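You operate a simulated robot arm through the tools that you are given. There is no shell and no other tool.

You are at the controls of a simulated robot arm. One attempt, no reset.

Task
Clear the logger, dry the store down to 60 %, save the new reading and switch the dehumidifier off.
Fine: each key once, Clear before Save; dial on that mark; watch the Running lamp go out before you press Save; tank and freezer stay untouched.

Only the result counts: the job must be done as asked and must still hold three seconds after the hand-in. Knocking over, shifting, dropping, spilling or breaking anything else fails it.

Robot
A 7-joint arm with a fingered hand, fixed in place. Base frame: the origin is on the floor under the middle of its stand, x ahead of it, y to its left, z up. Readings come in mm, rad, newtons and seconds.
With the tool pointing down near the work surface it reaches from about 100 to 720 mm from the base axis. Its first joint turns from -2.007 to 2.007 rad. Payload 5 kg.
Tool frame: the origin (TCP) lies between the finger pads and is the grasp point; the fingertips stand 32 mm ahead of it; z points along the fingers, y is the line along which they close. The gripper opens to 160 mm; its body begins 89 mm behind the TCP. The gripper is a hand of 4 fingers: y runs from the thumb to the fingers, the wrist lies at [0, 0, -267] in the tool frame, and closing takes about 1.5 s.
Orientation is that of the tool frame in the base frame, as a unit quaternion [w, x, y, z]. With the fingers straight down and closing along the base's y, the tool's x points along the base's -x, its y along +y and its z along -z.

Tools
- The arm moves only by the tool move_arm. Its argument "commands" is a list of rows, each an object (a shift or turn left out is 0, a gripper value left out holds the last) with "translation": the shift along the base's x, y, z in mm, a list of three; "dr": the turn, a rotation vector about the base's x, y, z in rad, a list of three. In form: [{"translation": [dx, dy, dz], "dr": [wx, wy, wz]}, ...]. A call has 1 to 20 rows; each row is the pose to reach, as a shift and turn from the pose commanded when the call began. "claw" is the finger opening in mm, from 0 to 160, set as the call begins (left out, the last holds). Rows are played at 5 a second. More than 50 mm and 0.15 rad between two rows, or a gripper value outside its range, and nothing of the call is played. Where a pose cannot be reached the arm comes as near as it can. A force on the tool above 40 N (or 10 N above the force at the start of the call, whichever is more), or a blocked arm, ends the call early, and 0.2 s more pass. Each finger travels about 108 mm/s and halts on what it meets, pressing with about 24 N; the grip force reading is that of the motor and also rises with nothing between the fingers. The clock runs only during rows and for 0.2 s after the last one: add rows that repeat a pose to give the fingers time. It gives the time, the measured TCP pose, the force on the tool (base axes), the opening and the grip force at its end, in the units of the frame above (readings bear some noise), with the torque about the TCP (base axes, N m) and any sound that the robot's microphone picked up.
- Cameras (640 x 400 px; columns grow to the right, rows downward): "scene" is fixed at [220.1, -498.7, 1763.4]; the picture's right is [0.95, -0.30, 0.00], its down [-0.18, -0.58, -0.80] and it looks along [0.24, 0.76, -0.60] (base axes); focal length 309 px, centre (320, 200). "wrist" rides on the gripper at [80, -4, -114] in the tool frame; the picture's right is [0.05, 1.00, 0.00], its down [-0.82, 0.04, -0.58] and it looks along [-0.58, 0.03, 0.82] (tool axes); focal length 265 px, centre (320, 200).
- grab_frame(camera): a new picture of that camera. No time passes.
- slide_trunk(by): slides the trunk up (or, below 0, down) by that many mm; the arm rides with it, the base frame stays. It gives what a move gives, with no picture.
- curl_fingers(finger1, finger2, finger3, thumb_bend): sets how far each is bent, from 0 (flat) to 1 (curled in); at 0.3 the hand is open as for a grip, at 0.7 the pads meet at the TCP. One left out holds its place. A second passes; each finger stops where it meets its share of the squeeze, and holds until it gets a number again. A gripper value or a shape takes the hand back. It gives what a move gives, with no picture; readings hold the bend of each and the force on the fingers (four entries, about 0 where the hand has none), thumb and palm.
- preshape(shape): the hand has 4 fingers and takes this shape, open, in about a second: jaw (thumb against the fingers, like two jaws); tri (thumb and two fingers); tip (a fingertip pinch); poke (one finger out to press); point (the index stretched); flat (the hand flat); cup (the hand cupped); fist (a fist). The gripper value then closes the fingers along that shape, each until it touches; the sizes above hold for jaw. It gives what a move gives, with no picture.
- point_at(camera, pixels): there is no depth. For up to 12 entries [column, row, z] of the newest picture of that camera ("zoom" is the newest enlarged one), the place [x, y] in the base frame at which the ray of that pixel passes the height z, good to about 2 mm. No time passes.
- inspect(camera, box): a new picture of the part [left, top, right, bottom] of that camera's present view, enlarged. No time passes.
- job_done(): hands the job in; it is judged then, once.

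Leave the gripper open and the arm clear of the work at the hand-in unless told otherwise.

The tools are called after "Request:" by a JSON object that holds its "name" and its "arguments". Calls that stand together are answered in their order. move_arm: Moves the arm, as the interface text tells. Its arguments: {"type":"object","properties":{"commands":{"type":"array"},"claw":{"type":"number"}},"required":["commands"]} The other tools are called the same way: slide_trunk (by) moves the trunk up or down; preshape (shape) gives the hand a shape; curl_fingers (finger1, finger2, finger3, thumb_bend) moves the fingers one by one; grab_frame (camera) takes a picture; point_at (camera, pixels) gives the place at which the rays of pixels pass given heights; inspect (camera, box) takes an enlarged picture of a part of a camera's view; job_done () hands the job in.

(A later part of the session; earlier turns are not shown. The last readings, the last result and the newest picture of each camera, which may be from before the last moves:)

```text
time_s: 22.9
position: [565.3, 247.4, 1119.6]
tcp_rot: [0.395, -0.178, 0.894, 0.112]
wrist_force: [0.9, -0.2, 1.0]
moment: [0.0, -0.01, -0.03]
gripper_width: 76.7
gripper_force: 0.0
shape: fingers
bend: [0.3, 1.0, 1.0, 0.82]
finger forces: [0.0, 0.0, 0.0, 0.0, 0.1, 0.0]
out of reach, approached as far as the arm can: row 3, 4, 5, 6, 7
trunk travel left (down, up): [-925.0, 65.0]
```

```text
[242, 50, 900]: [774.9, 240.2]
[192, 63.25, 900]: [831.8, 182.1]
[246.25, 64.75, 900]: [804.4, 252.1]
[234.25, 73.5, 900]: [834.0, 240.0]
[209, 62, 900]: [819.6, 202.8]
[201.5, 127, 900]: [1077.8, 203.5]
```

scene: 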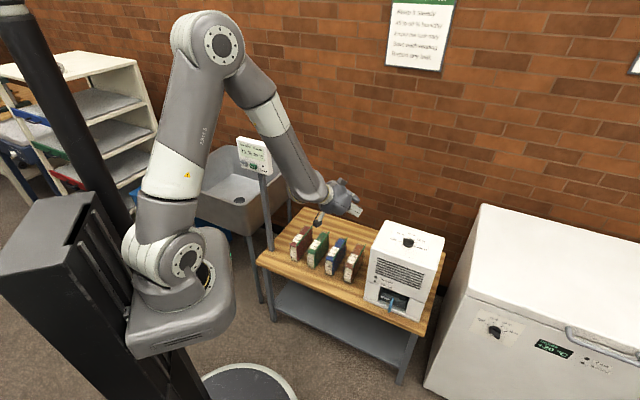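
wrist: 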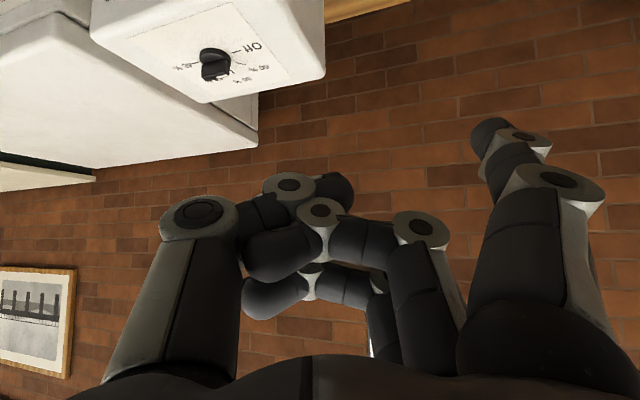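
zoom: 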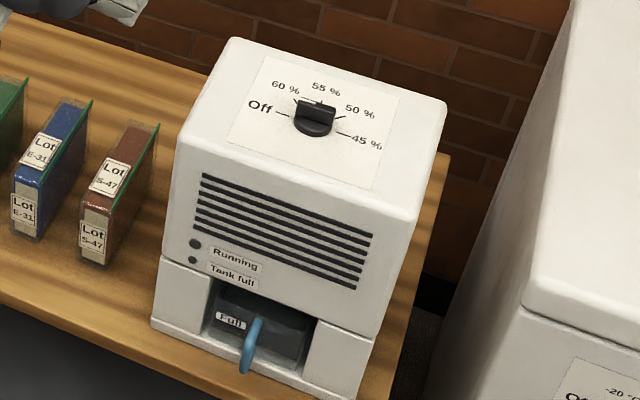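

The centre is confirmed at ≈(804,211). Now I move to hover with finger1's tip over (775,201), ~40 mm above the knob top, finishing the tilt.

Request:
{"name": "move_arm", "arguments": {"commands": [{"translation": [31, -16, -10], "dr": [-0.0204, 0.0354, -0.0184]}, {"translation": [62, -32, -20], "dr": [-0.0409, 0.0708, -0.0368]}, {"translation": [94, -48, -35], "dr": [-0.0613, 0.1062, -0.0552]}, {"translation": [125, -63, -48], "dr": [-0.0818, 0.1416, -0.0736]}, {"translation": [156, -79, -62], "dr": [-0.1022, 0.177, -0.092]}, {"translation": [187, -95, -75], "dr": [-0.1226, 0.2124, -0.1104]}, {"translation": [219, -111, -88], "dr": [-0.1431, 0.2478, -0.1288]}, {"translation": [249.8, -127, -101.6], "dr": [-0.1635, 0.2832, -0.1472]}, {"translation": [249.8, -127, -101.6], "dr": [-0.1635, 0.2832, -0.1472]}]}}

Request:
{"name": "grab_frame", "arguments": {"camera": "scene"}}

Request:
{"name": "grab_frame", "arguments": {"camera": "wrist"}}

Request:
{"name": "inspect", "arguments": {"camera": "scene", "box": [360, 190, 450, 270]}}

```text
time_s: 24.9
position: [815.6, 123.2, 1012.2]
tcp_rot: [0.258, -0.125, 0.958, 0.033]
wrist_force: [0.1, 0.3, 0.8]
moment: [0.0, -0.02, 0.0]
gripper_width: 76.8
gripper_force: 0.0
shape: fingers
bend: [0.3, 1.0, 1.0, 0.82]
finger forces: [0.0, 0.0, 0.0, 0.1, 0.1, 0.0]
trunk travel left (down, up): [-925.0, 65.0]
```

```text
taken
```

scene: 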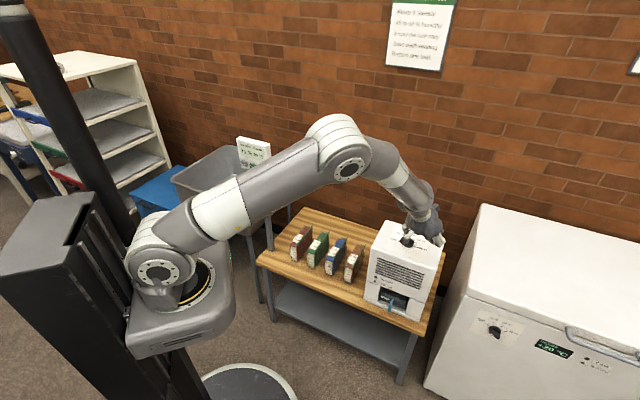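

```text
taken
```

wrist: 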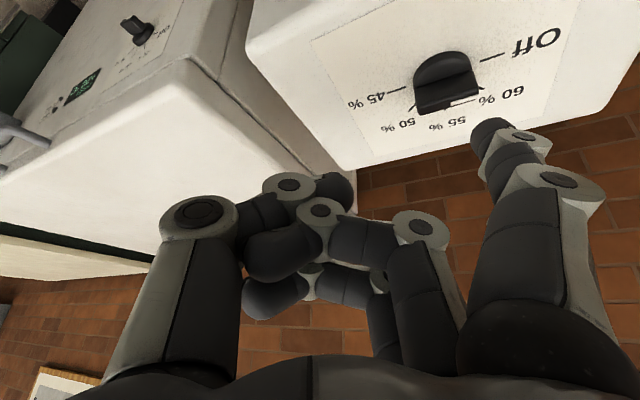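

```text
5.00 times, centred on (405, 230) of scene
```

zoom: 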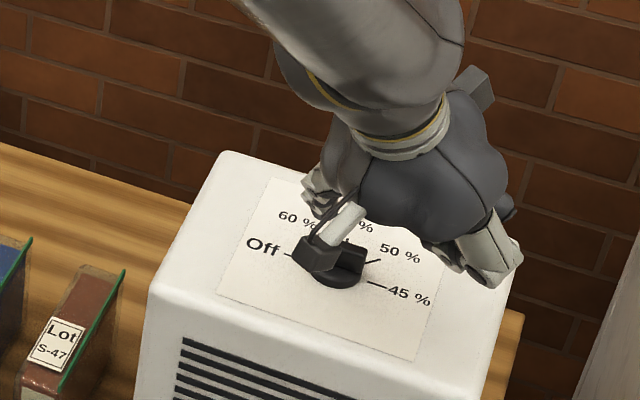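

Hovering: knob at wrist (445,80), finger1 cap at (490,130). The measured height is a few mm below what I commanded, so I'll repeat the pose for a couple of rows to re-read it.

Request:
{"name": "move_arm", "arguments": {"commands": [{"translation": [0, 0, 0]}, {"translation": [0, 0, 0]}]}}

Request:
{"name": "inspect", "arguments": {"camera": "wrist", "box": [370, 20, 570, 165]}}

```text
time_s: 25.5
position: [817.6, 122.2, 1012.8]
tcp_rot: [0.257, -0.124, 0.958, 0.033]
wrist_force: [-0.1, -0.1, 0.1]
moment: [0.02, 0.01, 0.02]
gripper_width: 76.6
gripper_force: 0.0
shape: fingers
bend: [0.3, 1.0, 1.0, 0.82]
finger forces: [0.1, 0.0, 0.0, 0.1, 0.0, 0.0]
trunk travel left (down, up): [-925.0, 65.0]
```

```text
2.76 times, centred on (470, 92) of wrist
```

zoom: 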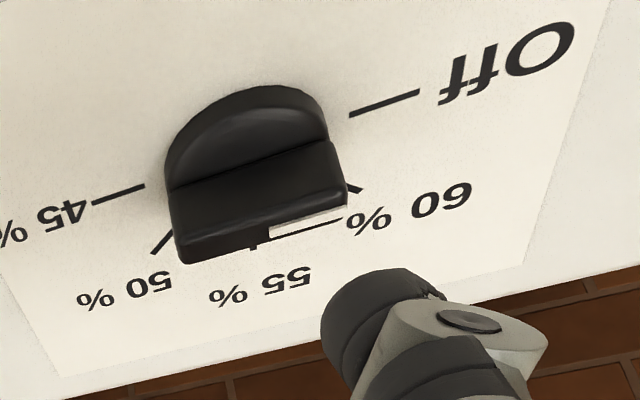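

Geometry checks out (Off tick predicted (505,51), seen (506,53)). I'll lower the fingertip beside the Off end of the bar on the base side: about 48 mm down, leaving ~9 mm to the bar and the tip above the knob's disc.

Request:
{"name": "move_arm", "arguments": {"commands": [{"translation": [-1, -1, -15]}, {"translation": [-1.5, -1.8, -30]}, {"translation": [-1.5, -1.8, -40]}, {"translation": [-1.5, -1.8, -47]}, {"translation": [-1.5, -1.8, -47]}]}}

Request:
{"name": "inspect", "arguments": {"camera": "wrist", "box": [370, 20, 570, 165]}}

Request:
{"name": "inspect", "arguments": {"camera": "scene", "box": [375, 200, 455, 270]}}

```text
time_s: 26.7
position: [813.0, 121.0, 968.2]
tcp_rot: [0.258, -0.126, 0.957, 0.034]
wrist_force: [0.0, 0.5, -0.1]
moment: [0.0, -0.01, -0.02]
gripper_width: 76.7
gripper_force: 0.0
shape: fingers
bend: [0.3, 1.0, 1.0, 0.82]
finger forces: [0.0, 0.0, 0.0, 0.0, 0.0, 0.0]
trunk travel left (down, up): [-925.0, 65.0]
```

```text
2.76 times, centred on (470, 92) of wrist
```

zoom: 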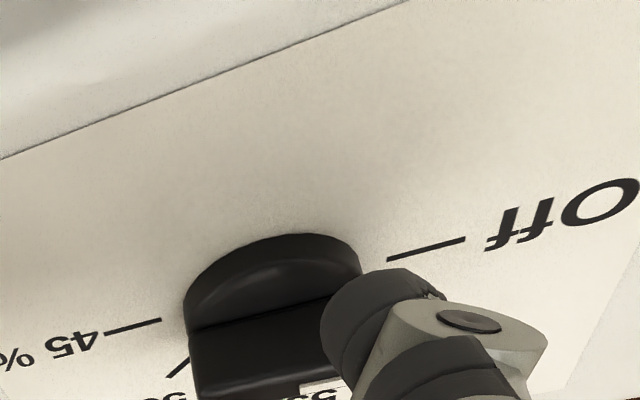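

```text
5.71 times, centred on (415, 235) of scene
```

zoom: 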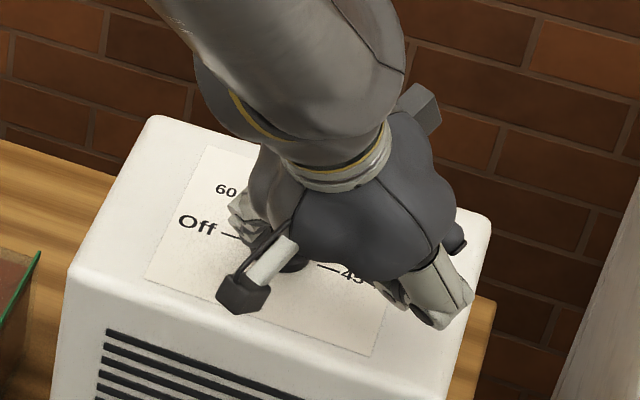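

The tip is beside the bar's Off end (wrist zoom (340,310)), no contact. I'll drop 3 mm more and creep toward the bar along (0.707,0.707).

Request:
{"name": "move_arm", "arguments": {"commands": [{"translation": [0, 0, -3]}, {"translation": [1.5, 1.5, -3]}, {"translation": [3, 3, -3]}, {"translation": [4.5, 4.5, -3]}, {"translation": [6, 6, -3]}]}}

Request:
{"name": "inspect", "arguments": {"camera": "wrist", "box": [370, 20, 570, 165]}}

```text
time_s: 27.9
position: [821.5, 126.1, 967.3]
tcp_rot: [0.258, -0.126, 0.957, 0.034]
wrist_force: [-0.8, -0.5, -0.2]
moment: [0.03, 0.01, 0.01]
gripper_width: 76.9
gripper_force: 0.3
shape: fingers
bend: [0.3, 1.0, 1.0, 0.82]
finger forces: [0.8, 0.0, 0.1, 0.0, 0.0, 0.1]
trunk travel left (down, up): [-925.0, 65.0]
```

```text
2.76 times, centred on (470, 92) of wrist
```

zoom: 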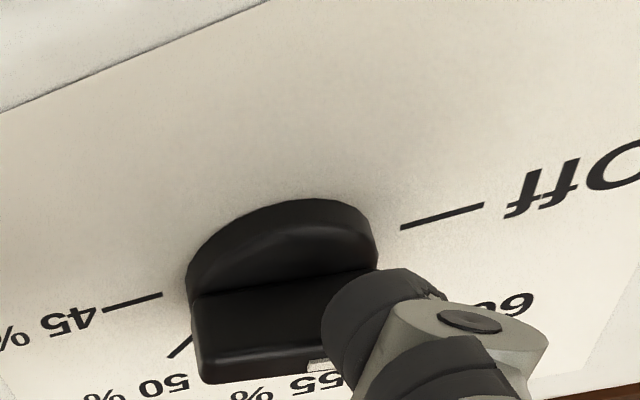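

Finger1 reads 0.8 N: it touches the bar. Now I push it clockwise along an arc about the dial centre, first ~20°, then look.

Request:
{"name": "move_arm", "arguments": {"commands": [{"translation": [-0.1, 1.1, 0]}, {"translation": [-0.2, 2.1, 0]}, {"translation": [-0.2, 3.2, 0]}, {"translation": [-0.2, 4.2, 0]}, {"translation": [-0.1, 5.3, 0]}, {"translation": [0, 6.3, 0]}, {"translation": [0.1, 7.4, 0]}, {"translation": [0.3, 8.4, 0]}]}}

Request:
{"name": "inspect", "arguments": {"camera": "wrist", "box": [370, 20, 570, 165]}}

Request:
{"name": "inspect", "arguments": {"camera": "scene", "box": [360, 210, 450, 300]}}

```text
time_s: 29.7
position: [820.0, 134.8, 966.9]
tcp_rot: [0.257, -0.126, 0.958, 0.034]
wrist_force: [-0.4, -0.5, 0.0]
moment: [-0.03, 0.0, 0.03]
gripper_width: 76.1
gripper_force: 0.4
shape: fingers
bend: [0.3, 1.0, 1.0, 0.82]
finger forces: [0.1, 0.0, 0.0, 0.1, 0.1, 0.1]
trunk travel left (down, up): [-925.0, 65.0]
```

```text
2.76 times, centred on (470, 92) of wrist
```

zoom: 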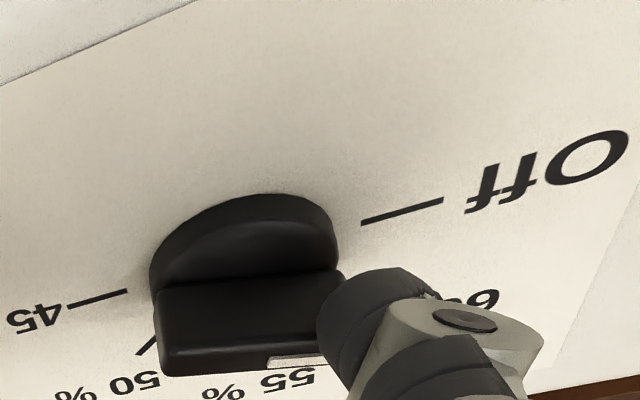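

```text
4.44 times, centred on (405, 255) of scene
```

zoom: 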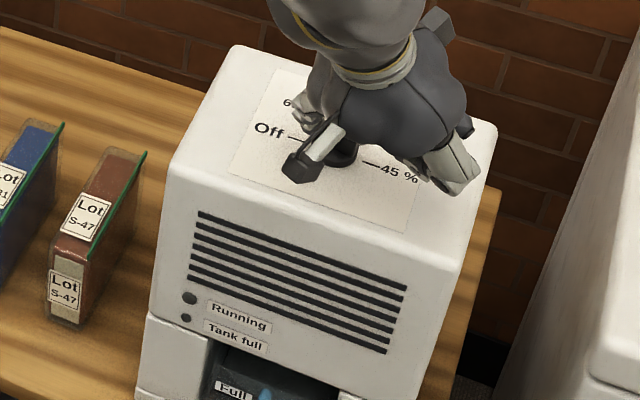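

Finger moved; the bar seems to have turned a little. I'll measure the bar's angle by projecting its base edge (wrist (410.2,124.6)–(477.2,117.4)) and top edge.

Request:
{"name": "grab_frame", "arguments": {"camera": "wrist"}}

Request:
{"name": "point_at", "arguments": {"camera": "wrist", "pixels": [[410.2, 124.6, 914], [477.2, 117.4, 914], [413.8, 154.3, 932], [470, 149.2, 932], [413, 130, 914], [452, 152, 932], [434, 73.2, 900], [514.5, 72.5, 900], [484.9, 80.9, 900], [400, 126, 900], [379, 130.5, 900]]}}

```text
taken
```

wrist: 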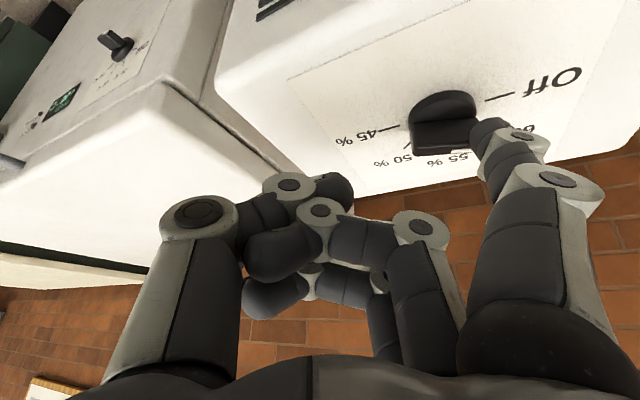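

```text
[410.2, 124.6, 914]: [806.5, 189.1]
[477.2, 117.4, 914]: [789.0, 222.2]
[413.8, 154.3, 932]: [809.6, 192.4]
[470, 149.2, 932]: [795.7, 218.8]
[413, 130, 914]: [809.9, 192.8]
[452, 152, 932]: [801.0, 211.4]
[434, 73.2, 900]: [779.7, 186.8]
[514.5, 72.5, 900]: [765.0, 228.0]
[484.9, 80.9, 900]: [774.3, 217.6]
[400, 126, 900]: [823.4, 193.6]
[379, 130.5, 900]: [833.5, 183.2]
```

The bar is at about 118° (Off was 135°, the 60 % mark is 90°). I'll continue the arc by another ~23° and measure again.

Request:
{"name": "move_arm", "arguments": {"commands": [{"translation": [0.3, 1.3, 0]}, {"translation": [0.7, 2.6, 0]}, {"translation": [1.1, 3.8, 0]}, {"translation": [1.6, 5.0, 0]}, {"translation": [2.2, 6.1, 0]}, {"translation": [2.8, 7.25, 0]}, {"translation": [3.45, 8.3, 0]}, {"translation": [3.9, 9.05, 0]}]}}

Request:
{"name": "grab_frame", "arguments": {"camera": "wrist"}}

Request:
{"name": "inspect", "arguments": {"camera": "scene", "box": [360, 210, 450, 300]}}

Request:
{"name": "inspect", "arguments": {"camera": "wrist", "box": [370, 20, 570, 165]}}

```text
time_s: 31.5
position: [824.7, 143.2, 965.6]
tcp_rot: [0.257, -0.124, 0.958, 0.033]
wrist_force: [-0.5, -0.1, -0.1]
moment: [0.02, 0.01, 0.0]
gripper_width: 76.2
gripper_force: 0.1
shape: fingers
bend: [0.3, 1.0, 1.0, 0.82]
finger forces: [0.1, 0.0, 0.0, 0.0, 0.0, 0.0]
trunk travel left (down, up): [-925.0, 65.0]
```

```text
taken
```

wrist: 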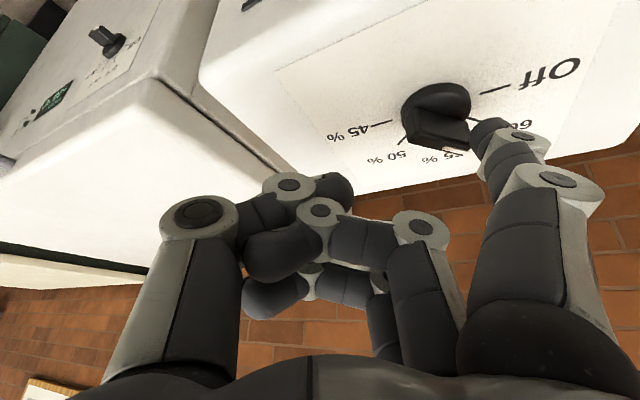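

```text
4.44 times, centred on (405, 255) of scene
```

zoom: 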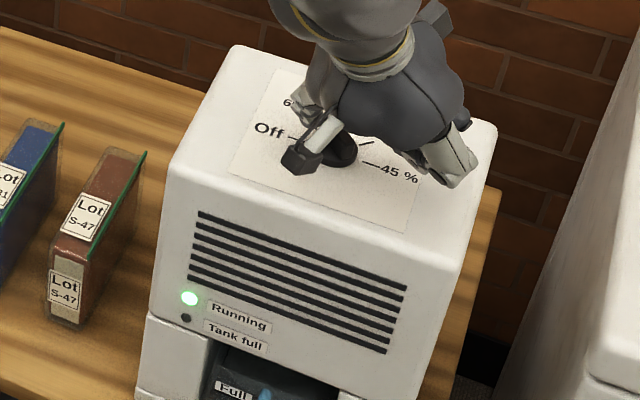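

```text
2.76 times, centred on (470, 92) of wrist
```

zoom: 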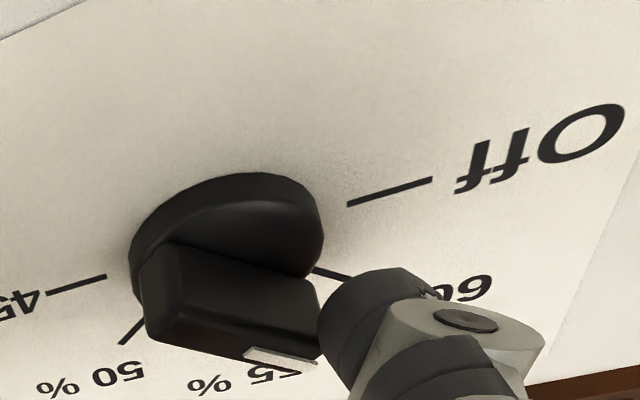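

The Running lamp (scene zoom (190,298)) is now green. I'll measure the bar angle again from its base and top edges and the 60 % tick.

Request:
{"name": "point_at", "arguments": {"camera": "wrist", "pixels": [[421, 108.3, 914], [468.2, 121, 914], [411, 143, 932], [468, 153, 932], [443, 148, 932], [467.5, 116.6, 900], [480.9, 120.6, 900], [510.5, 83.7, 900], [392.5, 119.5, 900], [418, 139, 932]]}}

```text
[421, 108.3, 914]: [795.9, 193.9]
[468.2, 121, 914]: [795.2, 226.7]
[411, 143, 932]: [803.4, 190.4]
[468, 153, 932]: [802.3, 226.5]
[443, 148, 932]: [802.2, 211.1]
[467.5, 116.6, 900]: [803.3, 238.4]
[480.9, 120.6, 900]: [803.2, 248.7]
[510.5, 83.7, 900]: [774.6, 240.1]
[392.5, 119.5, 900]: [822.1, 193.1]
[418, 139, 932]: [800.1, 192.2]
```

The bar is now at 91–92°, i.e. on the 60 % mark (90°), and Running is lit. I'll back the finger off in −x and lift, then check the dial from a clear view.

Request:
{"name": "move_arm", "arguments": {"commands": [{"translation": [-4, -2, 0]}, {"translation": [-9, -4, 2]}, {"translation": [-12, -5, 15]}, {"translation": [-15, -6, 40]}, {"translation": [-25, -6, 75]}, {"translation": [-45, -6, 110]}, {"translation": [-80, -6, 140]}, {"translation": [-80, -6, 140]}]}}

Request:
{"name": "grab_frame", "arguments": {"camera": "wrist"}}

Request:
{"name": "inspect", "arguments": {"camera": "scene", "box": [360, 210, 450, 300]}}

Request:
{"name": "inspect", "arguments": {"camera": "scene", "box": [225, 125, 285, 185]}}

```text
time_s: 33.3
position: [744.9, 133.7, 1106.1]
tcp_rot: [0.257, -0.124, 0.958, 0.033]
wrist_force: [0.8, -0.5, -1.0]
moment: [0.04, -0.02, -0.01]
gripper_width: 76.2
gripper_force: 0.1
shape: fingers
bend: [0.3, 1.0, 1.0, 0.82]
finger forces: [0.1, 0.0, 0.1, 0.0, 0.0, 0.0]
trunk travel left (down, up): [-925.0, 65.0]
```

```text
taken
```

wrist: 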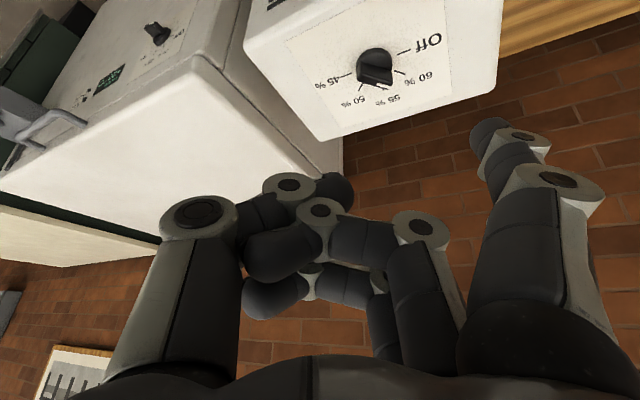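

```text
4.44 times, centred on (405, 255) of scene
```

zoom: 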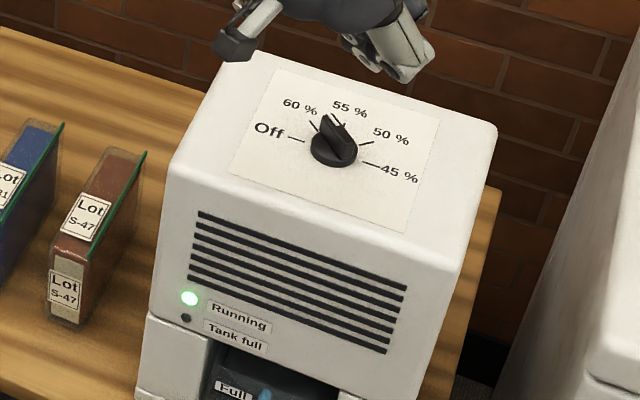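

```text
6.67 times, centred on (255, 155) of scene
```

zoom: 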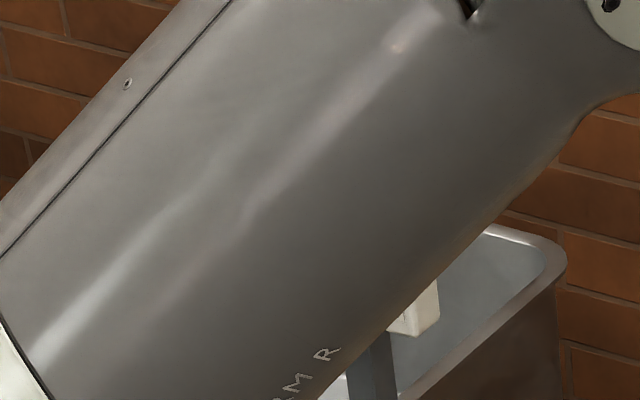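

Clear view now. I'll enlarge the dial in both cameras to verify the pointer against the 60 % tick.

Request:
{"name": "inspect", "arguments": {"camera": "wrist", "box": [310, 20, 450, 120]}}

Request:
{"name": "inspect", "arguments": {"camera": "scene", "box": [385, 225, 435, 262]}}

```text
4.00 times, centred on (380, 70) of wrist
```

zoom: 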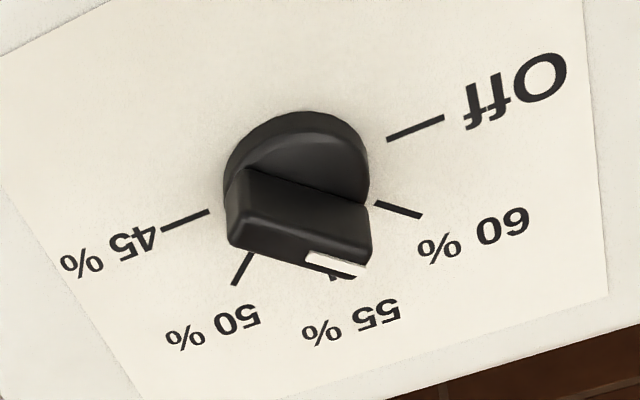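

```text
10.81 times, centred on (410, 244) of scene
```

zoom: 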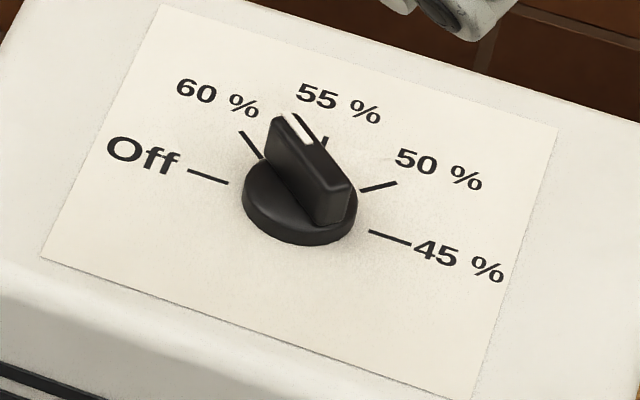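

The pointer's white line is parallel to the 60 % tick in both views, so the dial sits on 60 %, with Running lit. While it dries, I carry the hand back toward the logger along the same route.

Request:
{"name": "move_arm", "arguments": {"commands": [{"translation": [-30, 19, 4], "dr": [0.0273, -0.0472, 0.0245]}, {"translation": [-60, 38, 8], "dr": [0.0545, -0.0944, 0.0491]}, {"translation": [-90, 57, 12], "dr": [0.0818, -0.1416, 0.0736]}, {"translation": [-120, 76, 14], "dr": [0.109, -0.1888, 0.0981]}, {"translation": [-150, 95, 14], "dr": [0.1363, -0.236, 0.1227]}, {"translation": [-180, 113, 14], "dr": [0.1635, -0.2832, 0.1472]}, {"translation": [-180, 113, 14], "dr": [0.1635, -0.2832, 0.1472]}]}}

Request:
{"name": "inspect", "arguments": {"camera": "scene", "box": [360, 210, 450, 300]}}

```text
time_s: 34.9
position: [564.4, 247.3, 1122.5]
tcp_rot: [0.396, -0.178, 0.894, 0.113]
wrist_force: [0.3, -0.4, -0.5]
moment: [0.01, -0.02, 0.01]
gripper_width: 76.6
gripper_force: 0.1
shape: fingers
bend: [0.3, 1.0, 1.0, 0.82]
finger forces: [0.0, 0.1, 0.1, 0.0, 0.1, 0.0]
trunk travel left (down, up): [-925.0, 65.0]
```

```text
4.44 times, centred on (405, 255) of scene
```

zoom: 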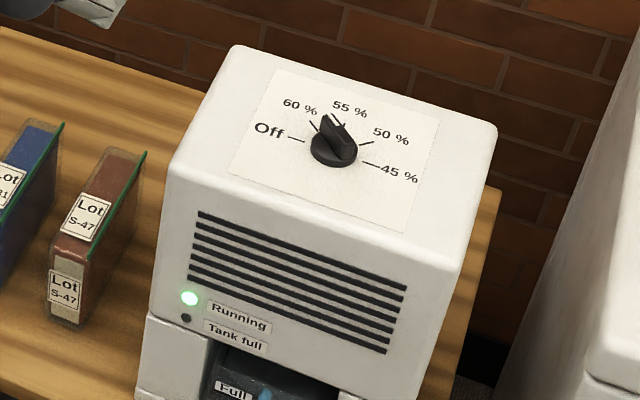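

Running is still green and the dial unchanged. Next I rotate the hand back level and square to the panel while moving to about (440,400,1135), still clear to the right of the logger.

Request:
{"name": "move_arm", "arguments": {"commands": [{"translation": [-21, 25, 2], "dr": [0.0608, -0.1055, 0.0546]}, {"translation": [-42, 51, 4], "dr": [0.1217, -0.2109, 0.1092]}, {"translation": [-62, 76, 6], "dr": [0.1825, -0.3164, 0.1638]}, {"translation": [-83, 102, 8], "dr": [0.2433, -0.4218, 0.2183]}, {"translation": [-104, 128, 10], "dr": [0.3042, -0.5273, 0.2729]}, {"translation": [-125, 153, 13], "dr": [0.365, -0.6327, 0.3275]}, {"translation": [-125, 153, 13], "dr": [0.365, -0.6327, 0.3275]}]}}

Request:
{"name": "grab_frame", "arguments": {"camera": "wrist"}}

Request:
{"name": "grab_frame", "arguments": {"camera": "scene"}}

```text
time_s: 36.5
position: [440.8, 403.2, 1133.5]
tcp_rot: [0.654, -0.27, 0.653, 0.271]
wrist_force: [-0.6, 0.2, -0.9]
moment: [-0.01, -0.02, -0.04]
gripper_width: 76.4
gripper_force: 0.0
shape: fingers
bend: [0.3, 1.0, 1.0, 0.82]
finger forces: [0.0, 0.1, 0.0, 0.0, 0.0, 0.1]
trunk travel left (down, up): [-925.0, 65.0]
```

```text
taken
```

wrist: 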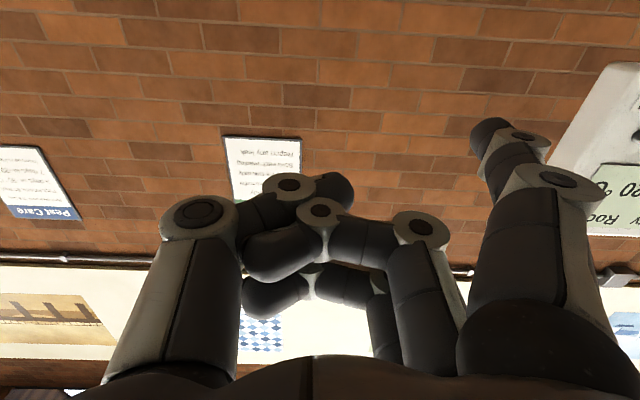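

```text
taken
```

scene: 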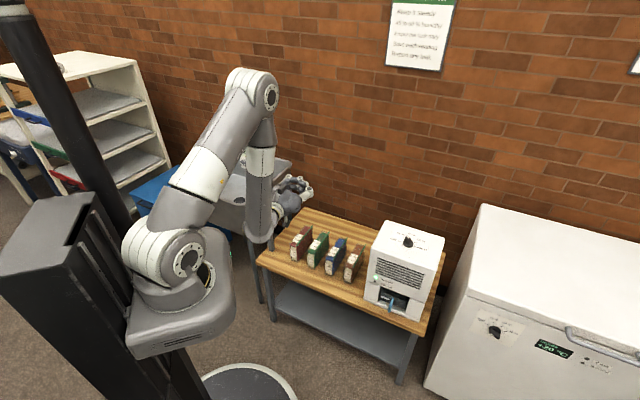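

Orientation is set at (441,403,1133). The panel's edge is at the right of the wrist view (560–640). I slide left in front of Save, keeping ~60 mm standoff.

Request:
{"name": "move_arm", "arguments": {"commands": [{"translation": [-31, 18, 0]}, {"translation": [-62, 38, 0]}, {"translation": [-93, 60, 0]}, {"translation": [-124, 83, 0]}, {"translation": [-154, 106, 0]}, {"translation": [-154, 106, 0]}]}}

Request:
{"name": "grab_frame", "arguments": {"camera": "wrist"}}

Request:
{"name": "inspect", "arguments": {"camera": "wrist", "box": [340, 40, 540, 165]}}

Request:
{"name": "inspect", "arguments": {"camera": "scene", "box": [360, 210, 450, 300]}}

Request:
{"name": "inspect", "arguments": {"camera": "scene", "box": [225, 125, 285, 185]}}

```text
time_s: 37.9
position: [287.6, 510.0, 1132.6]
tcp_rot: [0.653, -0.271, 0.653, 0.272]
wrist_force: [0.6, -0.6, 0.9]
moment: [0.02, 0.0, 0.01]
gripper_width: 76.2
gripper_force: 0.1
shape: fingers
bend: [0.3, 1.0, 1.0, 0.82]
finger forces: [0.0, 0.0, 0.0, 0.1, 0.0, 0.1]
trunk travel left (down, up): [-925.0, 65.0]
```

```text
taken
```

wrist: 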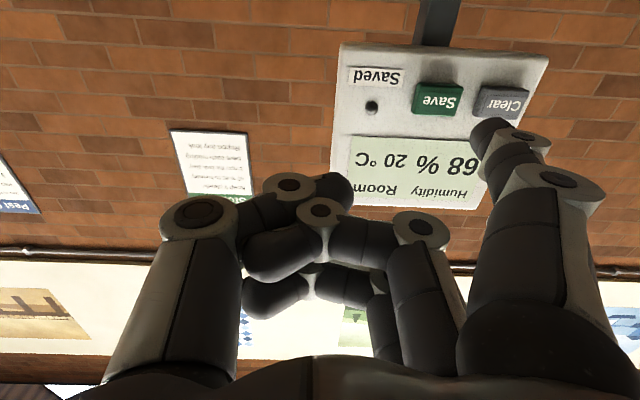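

```text
3.20 times, centred on (440, 102) of wrist
```

zoom: 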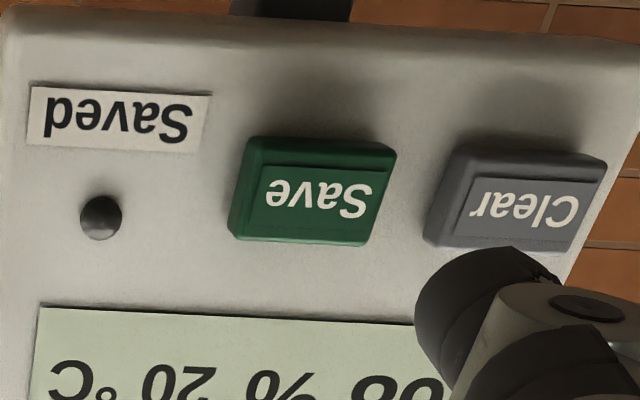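

```text
4.44 times, centred on (405, 255) of scene
```

zoom: 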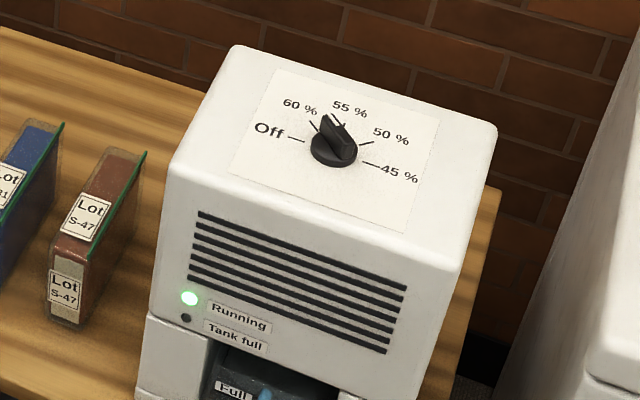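

```text
6.67 times, centred on (255, 155) of scene
```

zoom: 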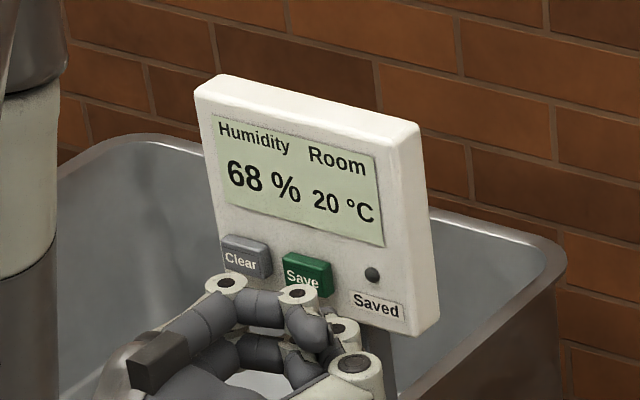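

Humidity shows 68 % and falling; Running is still green. Save's face at wrist (438,102) maps to tool (31.5, 83.6), so I shift ~4.5 mm right and wait here.

Request:
{"name": "move_arm", "arguments": {"commands": [{"translation": [3.2, -3.2, 0]}, {"translation": [3.2, -3.2, 0]}, {"translation": [3.2, -3.2, 0]}, {"translation": [3.2, -3.2, 0]}, {"translation": [3.2, -3.2, 0]}, {"translation": [3.2, -3.2, 0]}, {"translation": [3.2, -3.2, 0]}, {"translation": [3.2, -3.2, 0]}, {"translation": [3.2, -3.2, 0]}, {"translation": [3.2, -3.2, 0]}, {"translation": [3.2, -3.2, 0]}, {"translation": [3.2, -3.2, 0]}, {"translation": [3.2, -3.2, 0]}, {"translation": [3.2, -3.2, 0]}, {"translation": [3.2, -3.2, 0]}, {"translation": [3.2, -3.2, 0]}, {"translation": [3.2, -3.2, 0]}, {"translation": [3.2, -3.2, 0]}, {"translation": [3.2, -3.2, 0]}, {"translation": [3.2, -3.2, 0]}]}}

Request:
{"name": "inspect", "arguments": {"camera": "scene", "box": [225, 125, 285, 185]}}

Request:
{"name": "inspect", "arguments": {"camera": "scene", "box": [360, 210, 450, 300]}}

```text
time_s: 42.1
position: [289.3, 506.7, 1133.6]
tcp_rot: [0.654, -0.269, 0.653, 0.27]
wrist_force: [-0.9, -0.1, -0.5]
moment: [0.01, 0.01, -0.02]
gripper_width: 76.2
gripper_force: 0.1
shape: fingers
bend: [0.3, 1.0, 1.0, 0.82]
finger forces: [0.0, 0.1, 0.0, 0.1, 0.1, 0.0]
trunk travel left (down, up): [-925.0, 65.0]
```

```text
6.67 times, centred on (255, 155) of scene
```

zoom: 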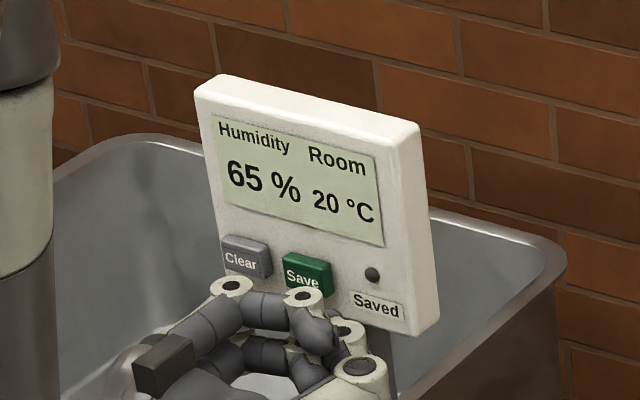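

```text
4.44 times, centred on (405, 255) of scene
```

zoom: 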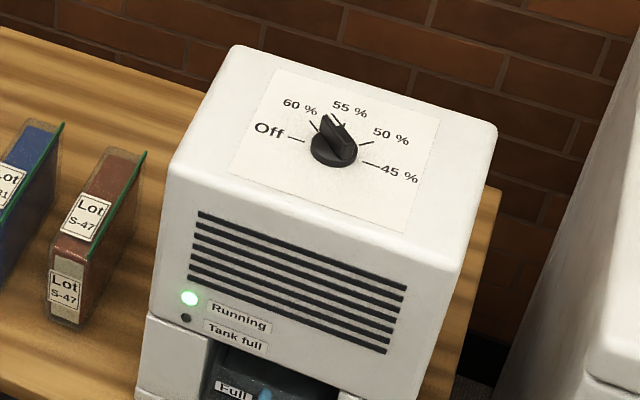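

Now 65 %, Running still on. I keep waiting in place.

Request:
{"name": "move_arm", "arguments": {"commands": [{"translation": [0, 0, 0]}, {"translation": [0, 0, 0]}, {"translation": [0, 0, 0]}, {"translation": [0, 0, 0]}, {"translation": [0, 0, 0]}, {"translation": [0, 0, 0]}, {"translation": [0, 0, 0]}, {"translation": [0, 0, 0]}, {"translation": [0, 0, 0]}, {"translation": [0, 0, 0]}, {"translation": [0, 0, 0]}, {"translation": [0, 0, 0]}, {"translation": [0, 0, 0]}, {"translation": [0, 0, 0]}, {"translation": [0, 0, 0]}, {"translation": [0, 0, 0]}, {"translation": [0, 0, 0]}, {"translation": [0, 0, 0]}, {"translation": [0, 0, 0]}, {"translation": [0, 0, 0]}]}}

Request:
{"name": "inspect", "arguments": {"camera": "scene", "box": [225, 125, 285, 185]}}

Request:
{"name": "inspect", "arguments": {"camera": "scene", "box": [360, 210, 450, 300]}}

Request:
{"name": "inspect", "arguments": {"camera": "wrist", "box": [340, 40, 540, 165]}}

```text
time_s: 46.3
position: [288.1, 506.8, 1134.1]
tcp_rot: [0.654, -0.269, 0.653, 0.27]
wrist_force: [-0.6, -0.3, 0.9]
moment: [0.01, 0.05, 0.0]
gripper_width: 76.4
gripper_force: 0.0
shape: fingers
bend: [0.3, 1.0, 1.0, 0.82]
finger forces: [0.1, 0.0, 0.1, 0.1, 0.0, 0.1]
trunk travel left (down, up): [-925.0, 65.0]
```

```text
6.67 times, centred on (255, 155) of scene
```

zoom: 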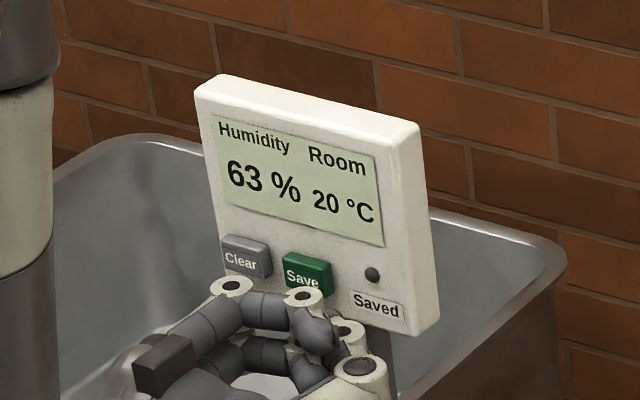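

```text
4.44 times, centred on (405, 255) of scene
```

zoom: 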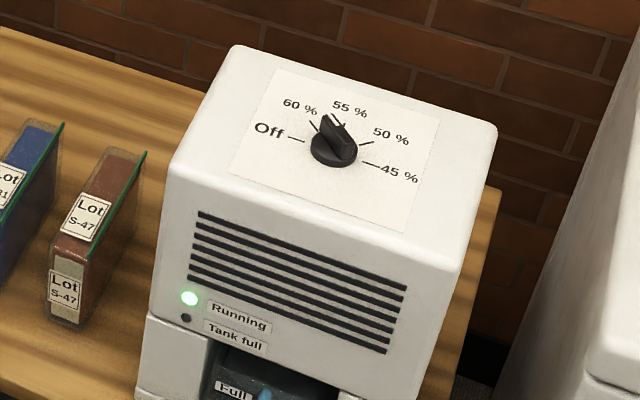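

```text
3.20 times, centred on (440, 102) of wrist
```

zoom: 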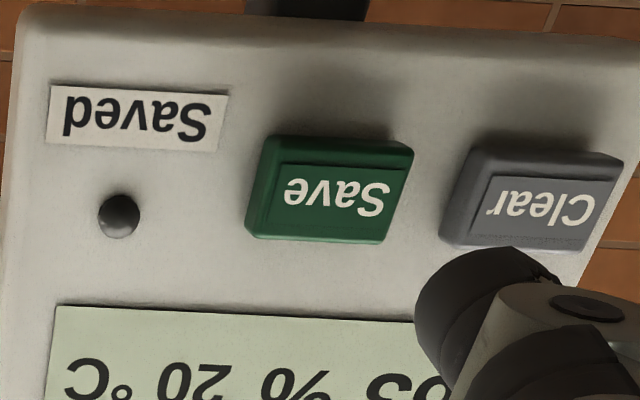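

63 % now, Running still on; Save maps to tool (31.8, 88.6), lined up. Waiting another 4 s.

Request:
{"name": "move_arm", "arguments": {"commands": [{"translation": [0, 0, 0]}, {"translation": [0, 0, 0]}, {"translation": [0, 0, 0]}, {"translation": [0, 0, 0]}, {"translation": [0, 0, 0]}, {"translation": [0, 0, 0]}, {"translation": [0, 0, 0]}, {"translation": [0, 0, 0]}, {"translation": [0, 0, 0]}, {"translation": [0, 0, 0]}, {"translation": [0, 0, 0]}, {"translation": [0, 0, 0]}, {"translation": [0, 0, 0]}, {"translation": [0, 0, 0]}, {"translation": [0, 0, 0]}, {"translation": [0, 0, 0]}, {"translation": [0, 0, 0]}, {"translation": [0, 0, 0]}, {"translation": [0, 0, 0]}, {"translation": [0, 0, 0]}]}}

Request:
{"name": "inspect", "arguments": {"camera": "scene", "box": [225, 125, 285, 185]}}

Request:
{"name": "inspect", "arguments": {"camera": "scene", "box": [360, 210, 450, 300]}}

```text
time_s: 50.5
position: [290.3, 506.8, 1134.1]
tcp_rot: [0.654, -0.269, 0.653, 0.271]
wrist_force: [0.2, 0.1, -0.5]
moment: [-0.02, 0.0, -0.03]
gripper_width: 76.6
gripper_force: 0.0
shape: fingers
bend: [0.3, 1.0, 1.0, 0.82]
finger forces: [0.0, 0.1, 0.0, 0.0, 0.1, 0.1]
trunk travel left (down, up): [-925.0, 65.0]
```

```text
6.67 times, centred on (255, 155) of scene
```

zoom: 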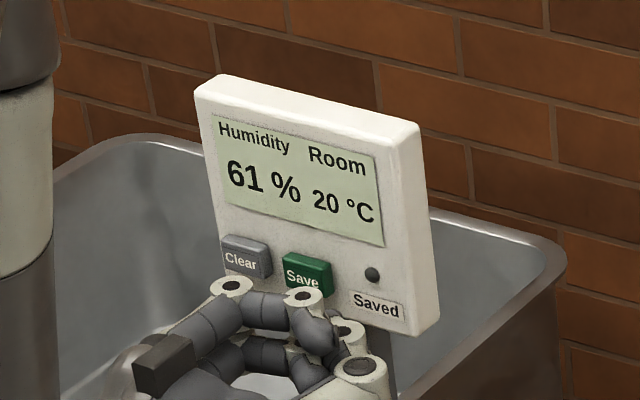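

```text
4.44 times, centred on (405, 255) of scene
```

zoom: 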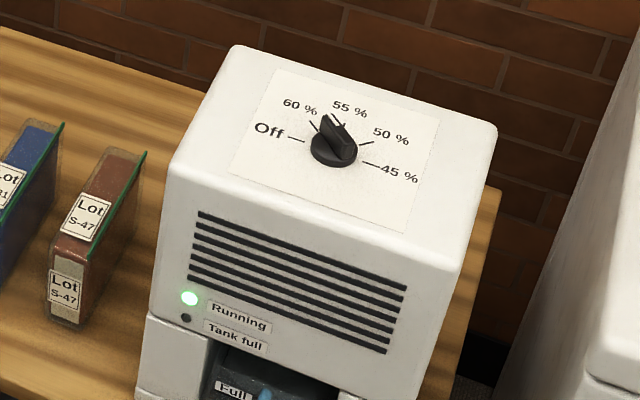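

61 %, Running still green. Waiting another 4 s.

Request:
{"name": "move_arm", "arguments": {"commands": [{"translation": [0, 0, 0]}, {"translation": [0, 0, 0]}, {"translation": [0, 0, 0]}, {"translation": [0, 0, 0]}, {"translation": [0, 0, 0]}, {"translation": [0, 0, 0]}, {"translation": [0, 0, 0]}, {"translation": [0, 0, 0]}, {"translation": [0, 0, 0]}, {"translation": [0, 0, 0]}, {"translation": [0, 0, 0]}, {"translation": [0, 0, 0]}, {"translation": [0, 0, 0]}, {"translation": [0, 0, 0]}, {"translation": [0, 0, 0]}, {"translation": [0, 0, 0]}, {"translation": [0, 0, 0]}, {"translation": [0, 0, 0]}, {"translation": [0, 0, 0]}, {"translation": [0, 0, 0]}]}}

Request:
{"name": "inspect", "arguments": {"camera": "scene", "box": [225, 125, 285, 185]}}

Request:
{"name": "inspect", "arguments": {"camera": "scene", "box": [360, 210, 450, 300]}}

```text
time_s: 54.7
position: [290.1, 506.1, 1134.4]
tcp_rot: [0.654, -0.27, 0.653, 0.27]
wrist_force: [-0.7, 0.0, 0.1]
moment: [-0.02, -0.02, 0.0]
gripper_width: 76.2
gripper_force: 0.1
shape: fingers
bend: [0.3, 1.0, 1.0, 0.82]
finger forces: [0.0, 0.0, 0.0, 0.1, 0.1, 0.0]
trunk travel left (down, up): [-925.0, 65.0]
```

```text
6.67 times, centred on (255, 155) of scene
```

zoom: 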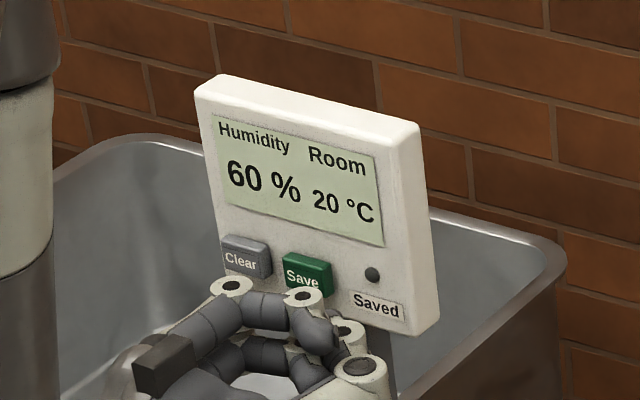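

```text
4.44 times, centred on (405, 255) of scene
```

zoom: 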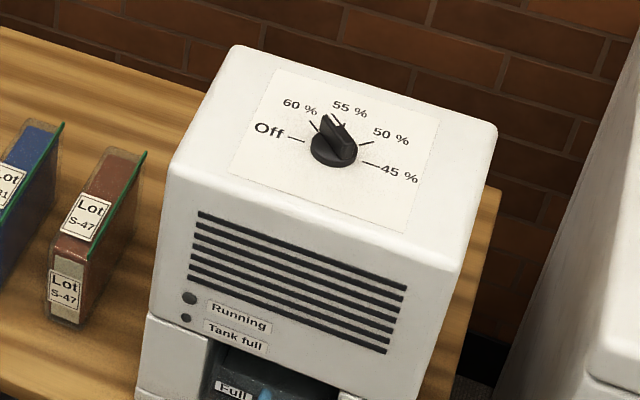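

The Running lamp (scene zoom (190,298)) is out and the logger reads 60 %. Now I advance ~47 mm toward Save and check alignment.

Request:
{"name": "move_arm", "arguments": {"commands": [{"translation": [8, 8, 0]}, {"translation": [17, 17, 0]}, {"translation": [25, 25, 0]}, {"translation": [33, 33, 0]}, {"translation": [33, 33, 0]}]}}

Request:
{"name": "inspect", "arguments": {"camera": "wrist", "box": [360, 20, 560, 165]}}

Request:
{"name": "inspect", "arguments": {"camera": "scene", "box": [360, 210, 450, 300]}}

```text
time_s: 55.9
position: [322.3, 538.5, 1134.2]
tcp_rot: [0.653, -0.271, 0.653, 0.271]
wrist_force: [-0.2, -0.5, -0.6]
moment: [-0.03, -0.03, 0.0]
gripper_width: 76.8
gripper_force: 0.0
shape: fingers
bend: [0.3, 1.0, 1.0, 0.82]
finger forces: [0.0, 0.1, 0.0, 0.0, 0.0, 0.0]
trunk travel left (down, up): [-925.0, 65.0]
```

```text
2.76 times, centred on (460, 92) of wrist
```

zoom: 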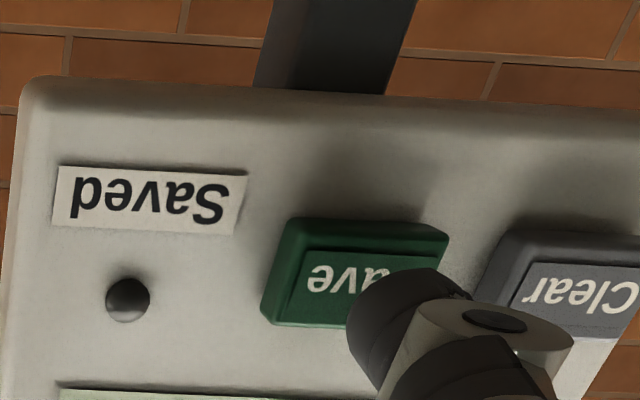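

```text
4.44 times, centred on (405, 255) of scene
```

zoom: 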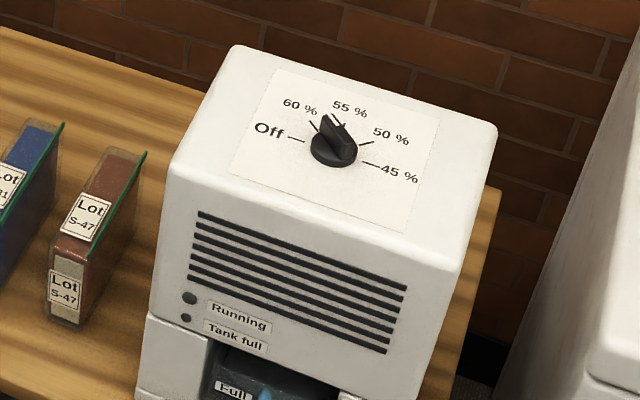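

Save maps to tool (30.9, 89.0), well aligned, ~12 mm from contact; Running still out. I advance 11 mm in small rows.

Request:
{"name": "move_arm", "arguments": {"commands": [{"translation": [2.1, 2.1, 0]}, {"translation": [4.2, 4.2, 0]}, {"translation": [6.3, 6.3, 0]}, {"translation": [7.0, 7.0, 0]}, {"translation": [7.7, 7.7, 0]}]}}

Request:
{"name": "inspect", "arguments": {"camera": "wrist", "box": [260, 20, 560, 215]}}

```text
time_s: 57.1
position: [329.0, 547.4, 1134.1]
tcp_rot: [0.653, -0.271, 0.653, 0.271]
wrist_force: [-0.4, -0.4, -0.1]
moment: [-0.03, 0.03, 0.02]
gripper_width: 76.4
gripper_force: 0.3
shape: fingers
bend: [0.3, 1.0, 1.0, 0.82]
finger forces: [0.7, 0.0, 0.0, 0.0, 0.0, 0.0]
trunk travel left (down, up): [-925.0, 65.0]
```

```text
2.05 times, centred on (410, 118) of wrist
```

zoom: 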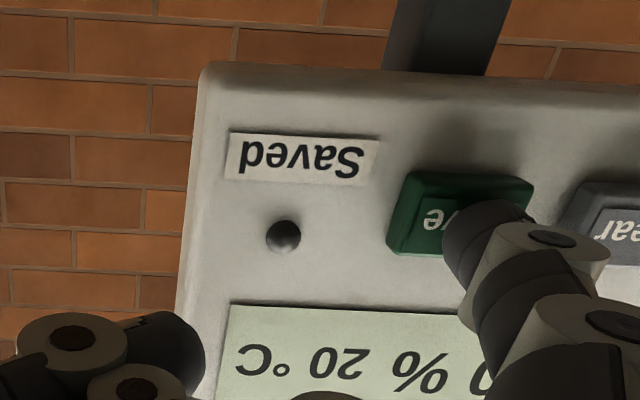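

Finger1 reads 0.7 N on Save. I press on by 3 mm in 1 mm rows.

Request:
{"name": "move_arm", "arguments": {"commands": [{"translation": [0.7, 0.7, 0]}, {"translation": [1.4, 1.4, 0]}, {"translation": [2.1, 2.1, 0]}]}}

Request:
{"name": "inspect", "arguments": {"camera": "wrist", "box": [260, 20, 560, 215]}}

```text
time_s: 57.9
position: [331.9, 549.5, 1133.6]
tcp_rot: [0.654, -0.27, 0.653, 0.27]
wrist_force: [-1.2, -1.3, -0.1]
moment: [0.02, 0.03, 0.16]
gripper_width: 76.2
gripper_force: 1.2
shape: fingers
bend: [0.3, 1.0, 1.0, 0.82]
finger forces: [1.7, 0.1, 0.0, 0.0, 0.0, 0.2]
trunk travel left (down, up): [-925.0, 65.0]
heard: click
```

```text
2.05 times, centred on (410, 118) of wrist
```

zoom: 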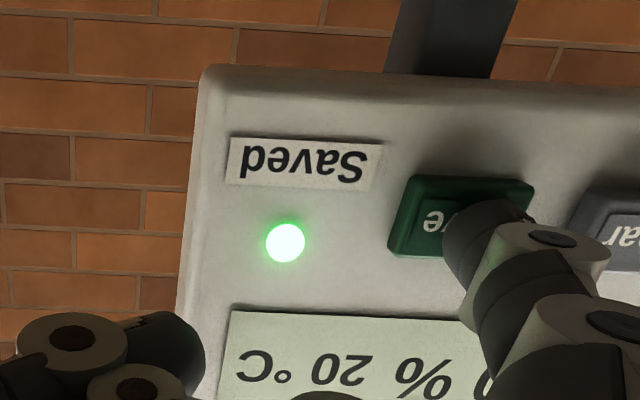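

Click heard and the Saved lamp is lit again. I back off the panel ~65 mm and then slide right, away from the logger.

Request:
{"name": "move_arm", "arguments": {"commands": [{"translation": [-7, -7, 0]}, {"translation": [-20, -20, 0]}, {"translation": [-33, -33, 0]}, {"translation": [-44, -44, 0]}, {"translation": [-18, -64, 0]}, {"translation": [13, -87, 0]}, {"translation": [44, -109, 0]}, {"translation": [76, -129, 0]}, {"translation": [109, -147, 0]}, {"translation": [109, -147, 0]}]}}

Request:
{"name": "inspect", "arguments": {"camera": "scene", "box": [225, 125, 285, 185]}}

Request:
{"name": "inspect", "arguments": {"camera": "scene", "box": [360, 210, 450, 300]}}

```text
time_s: 60.1
position: [440.9, 404.4, 1137.9]
tcp_rot: [0.653, -0.27, 0.653, 0.27]
wrist_force: [0.7, -0.6, -0.2]
moment: [-0.01, -0.02, -0.02]
gripper_width: 76.7
gripper_force: 0.0
shape: fingers
bend: [0.3, 1.0, 1.0, 0.82]
finger forces: [0.0, 0.0, 0.0, 0.0, 0.1, 0.0]
trunk travel left (down, up): [-925.0, 65.0]
```

```text
6.67 times, centred on (255, 155) of scene
```

zoom: 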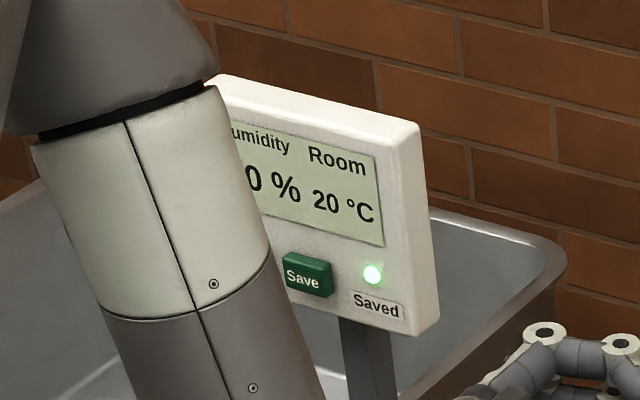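

```text
4.44 times, centred on (405, 255) of scene
```

zoom: 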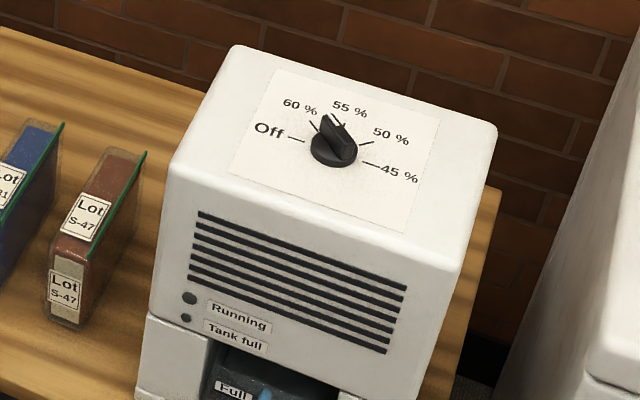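

Saved lamp on, 60 % shown, Running out, dial on 60 %. Now I return toward the dial via the same route to turn it to Off.

Request:
{"name": "move_arm", "arguments": {"commands": [{"translation": [20, -26, -2], "dr": [-0.0608, 0.1055, -0.0546]}, {"translation": [41, -52, -5], "dr": [-0.1217, 0.2109, -0.1092]}, {"translation": [62, -78, -8], "dr": [-0.1825, 0.3164, -0.1638]}, {"translation": [83, -104, -11], "dr": [-0.2433, 0.4218, -0.2183]}, {"translation": [104, -130, -14], "dr": [-0.3042, 0.5273, -0.2729]}, {"translation": [124, -157, -16], "dr": [-0.365, 0.6327, -0.3275]}, {"translation": [124, -157, -16], "dr": [-0.365, 0.6327, -0.3275]}]}}

```text
time_s: 61.7
position: [564.2, 244.3, 1117.4]
tcp_rot: [0.396, -0.178, 0.894, 0.112]
wrist_force: [0.3, 0.1, 0.3]
moment: [-0.03, 0.0, -0.01]
gripper_width: 76.6
gripper_force: 0.0
shape: fingers
bend: [0.3, 1.0, 1.0, 0.82]
finger forces: [0.0, 0.0, 0.0, 0.1, 0.0, 0.0]
trunk travel left (down, up): [-925.0, 65.0]
```

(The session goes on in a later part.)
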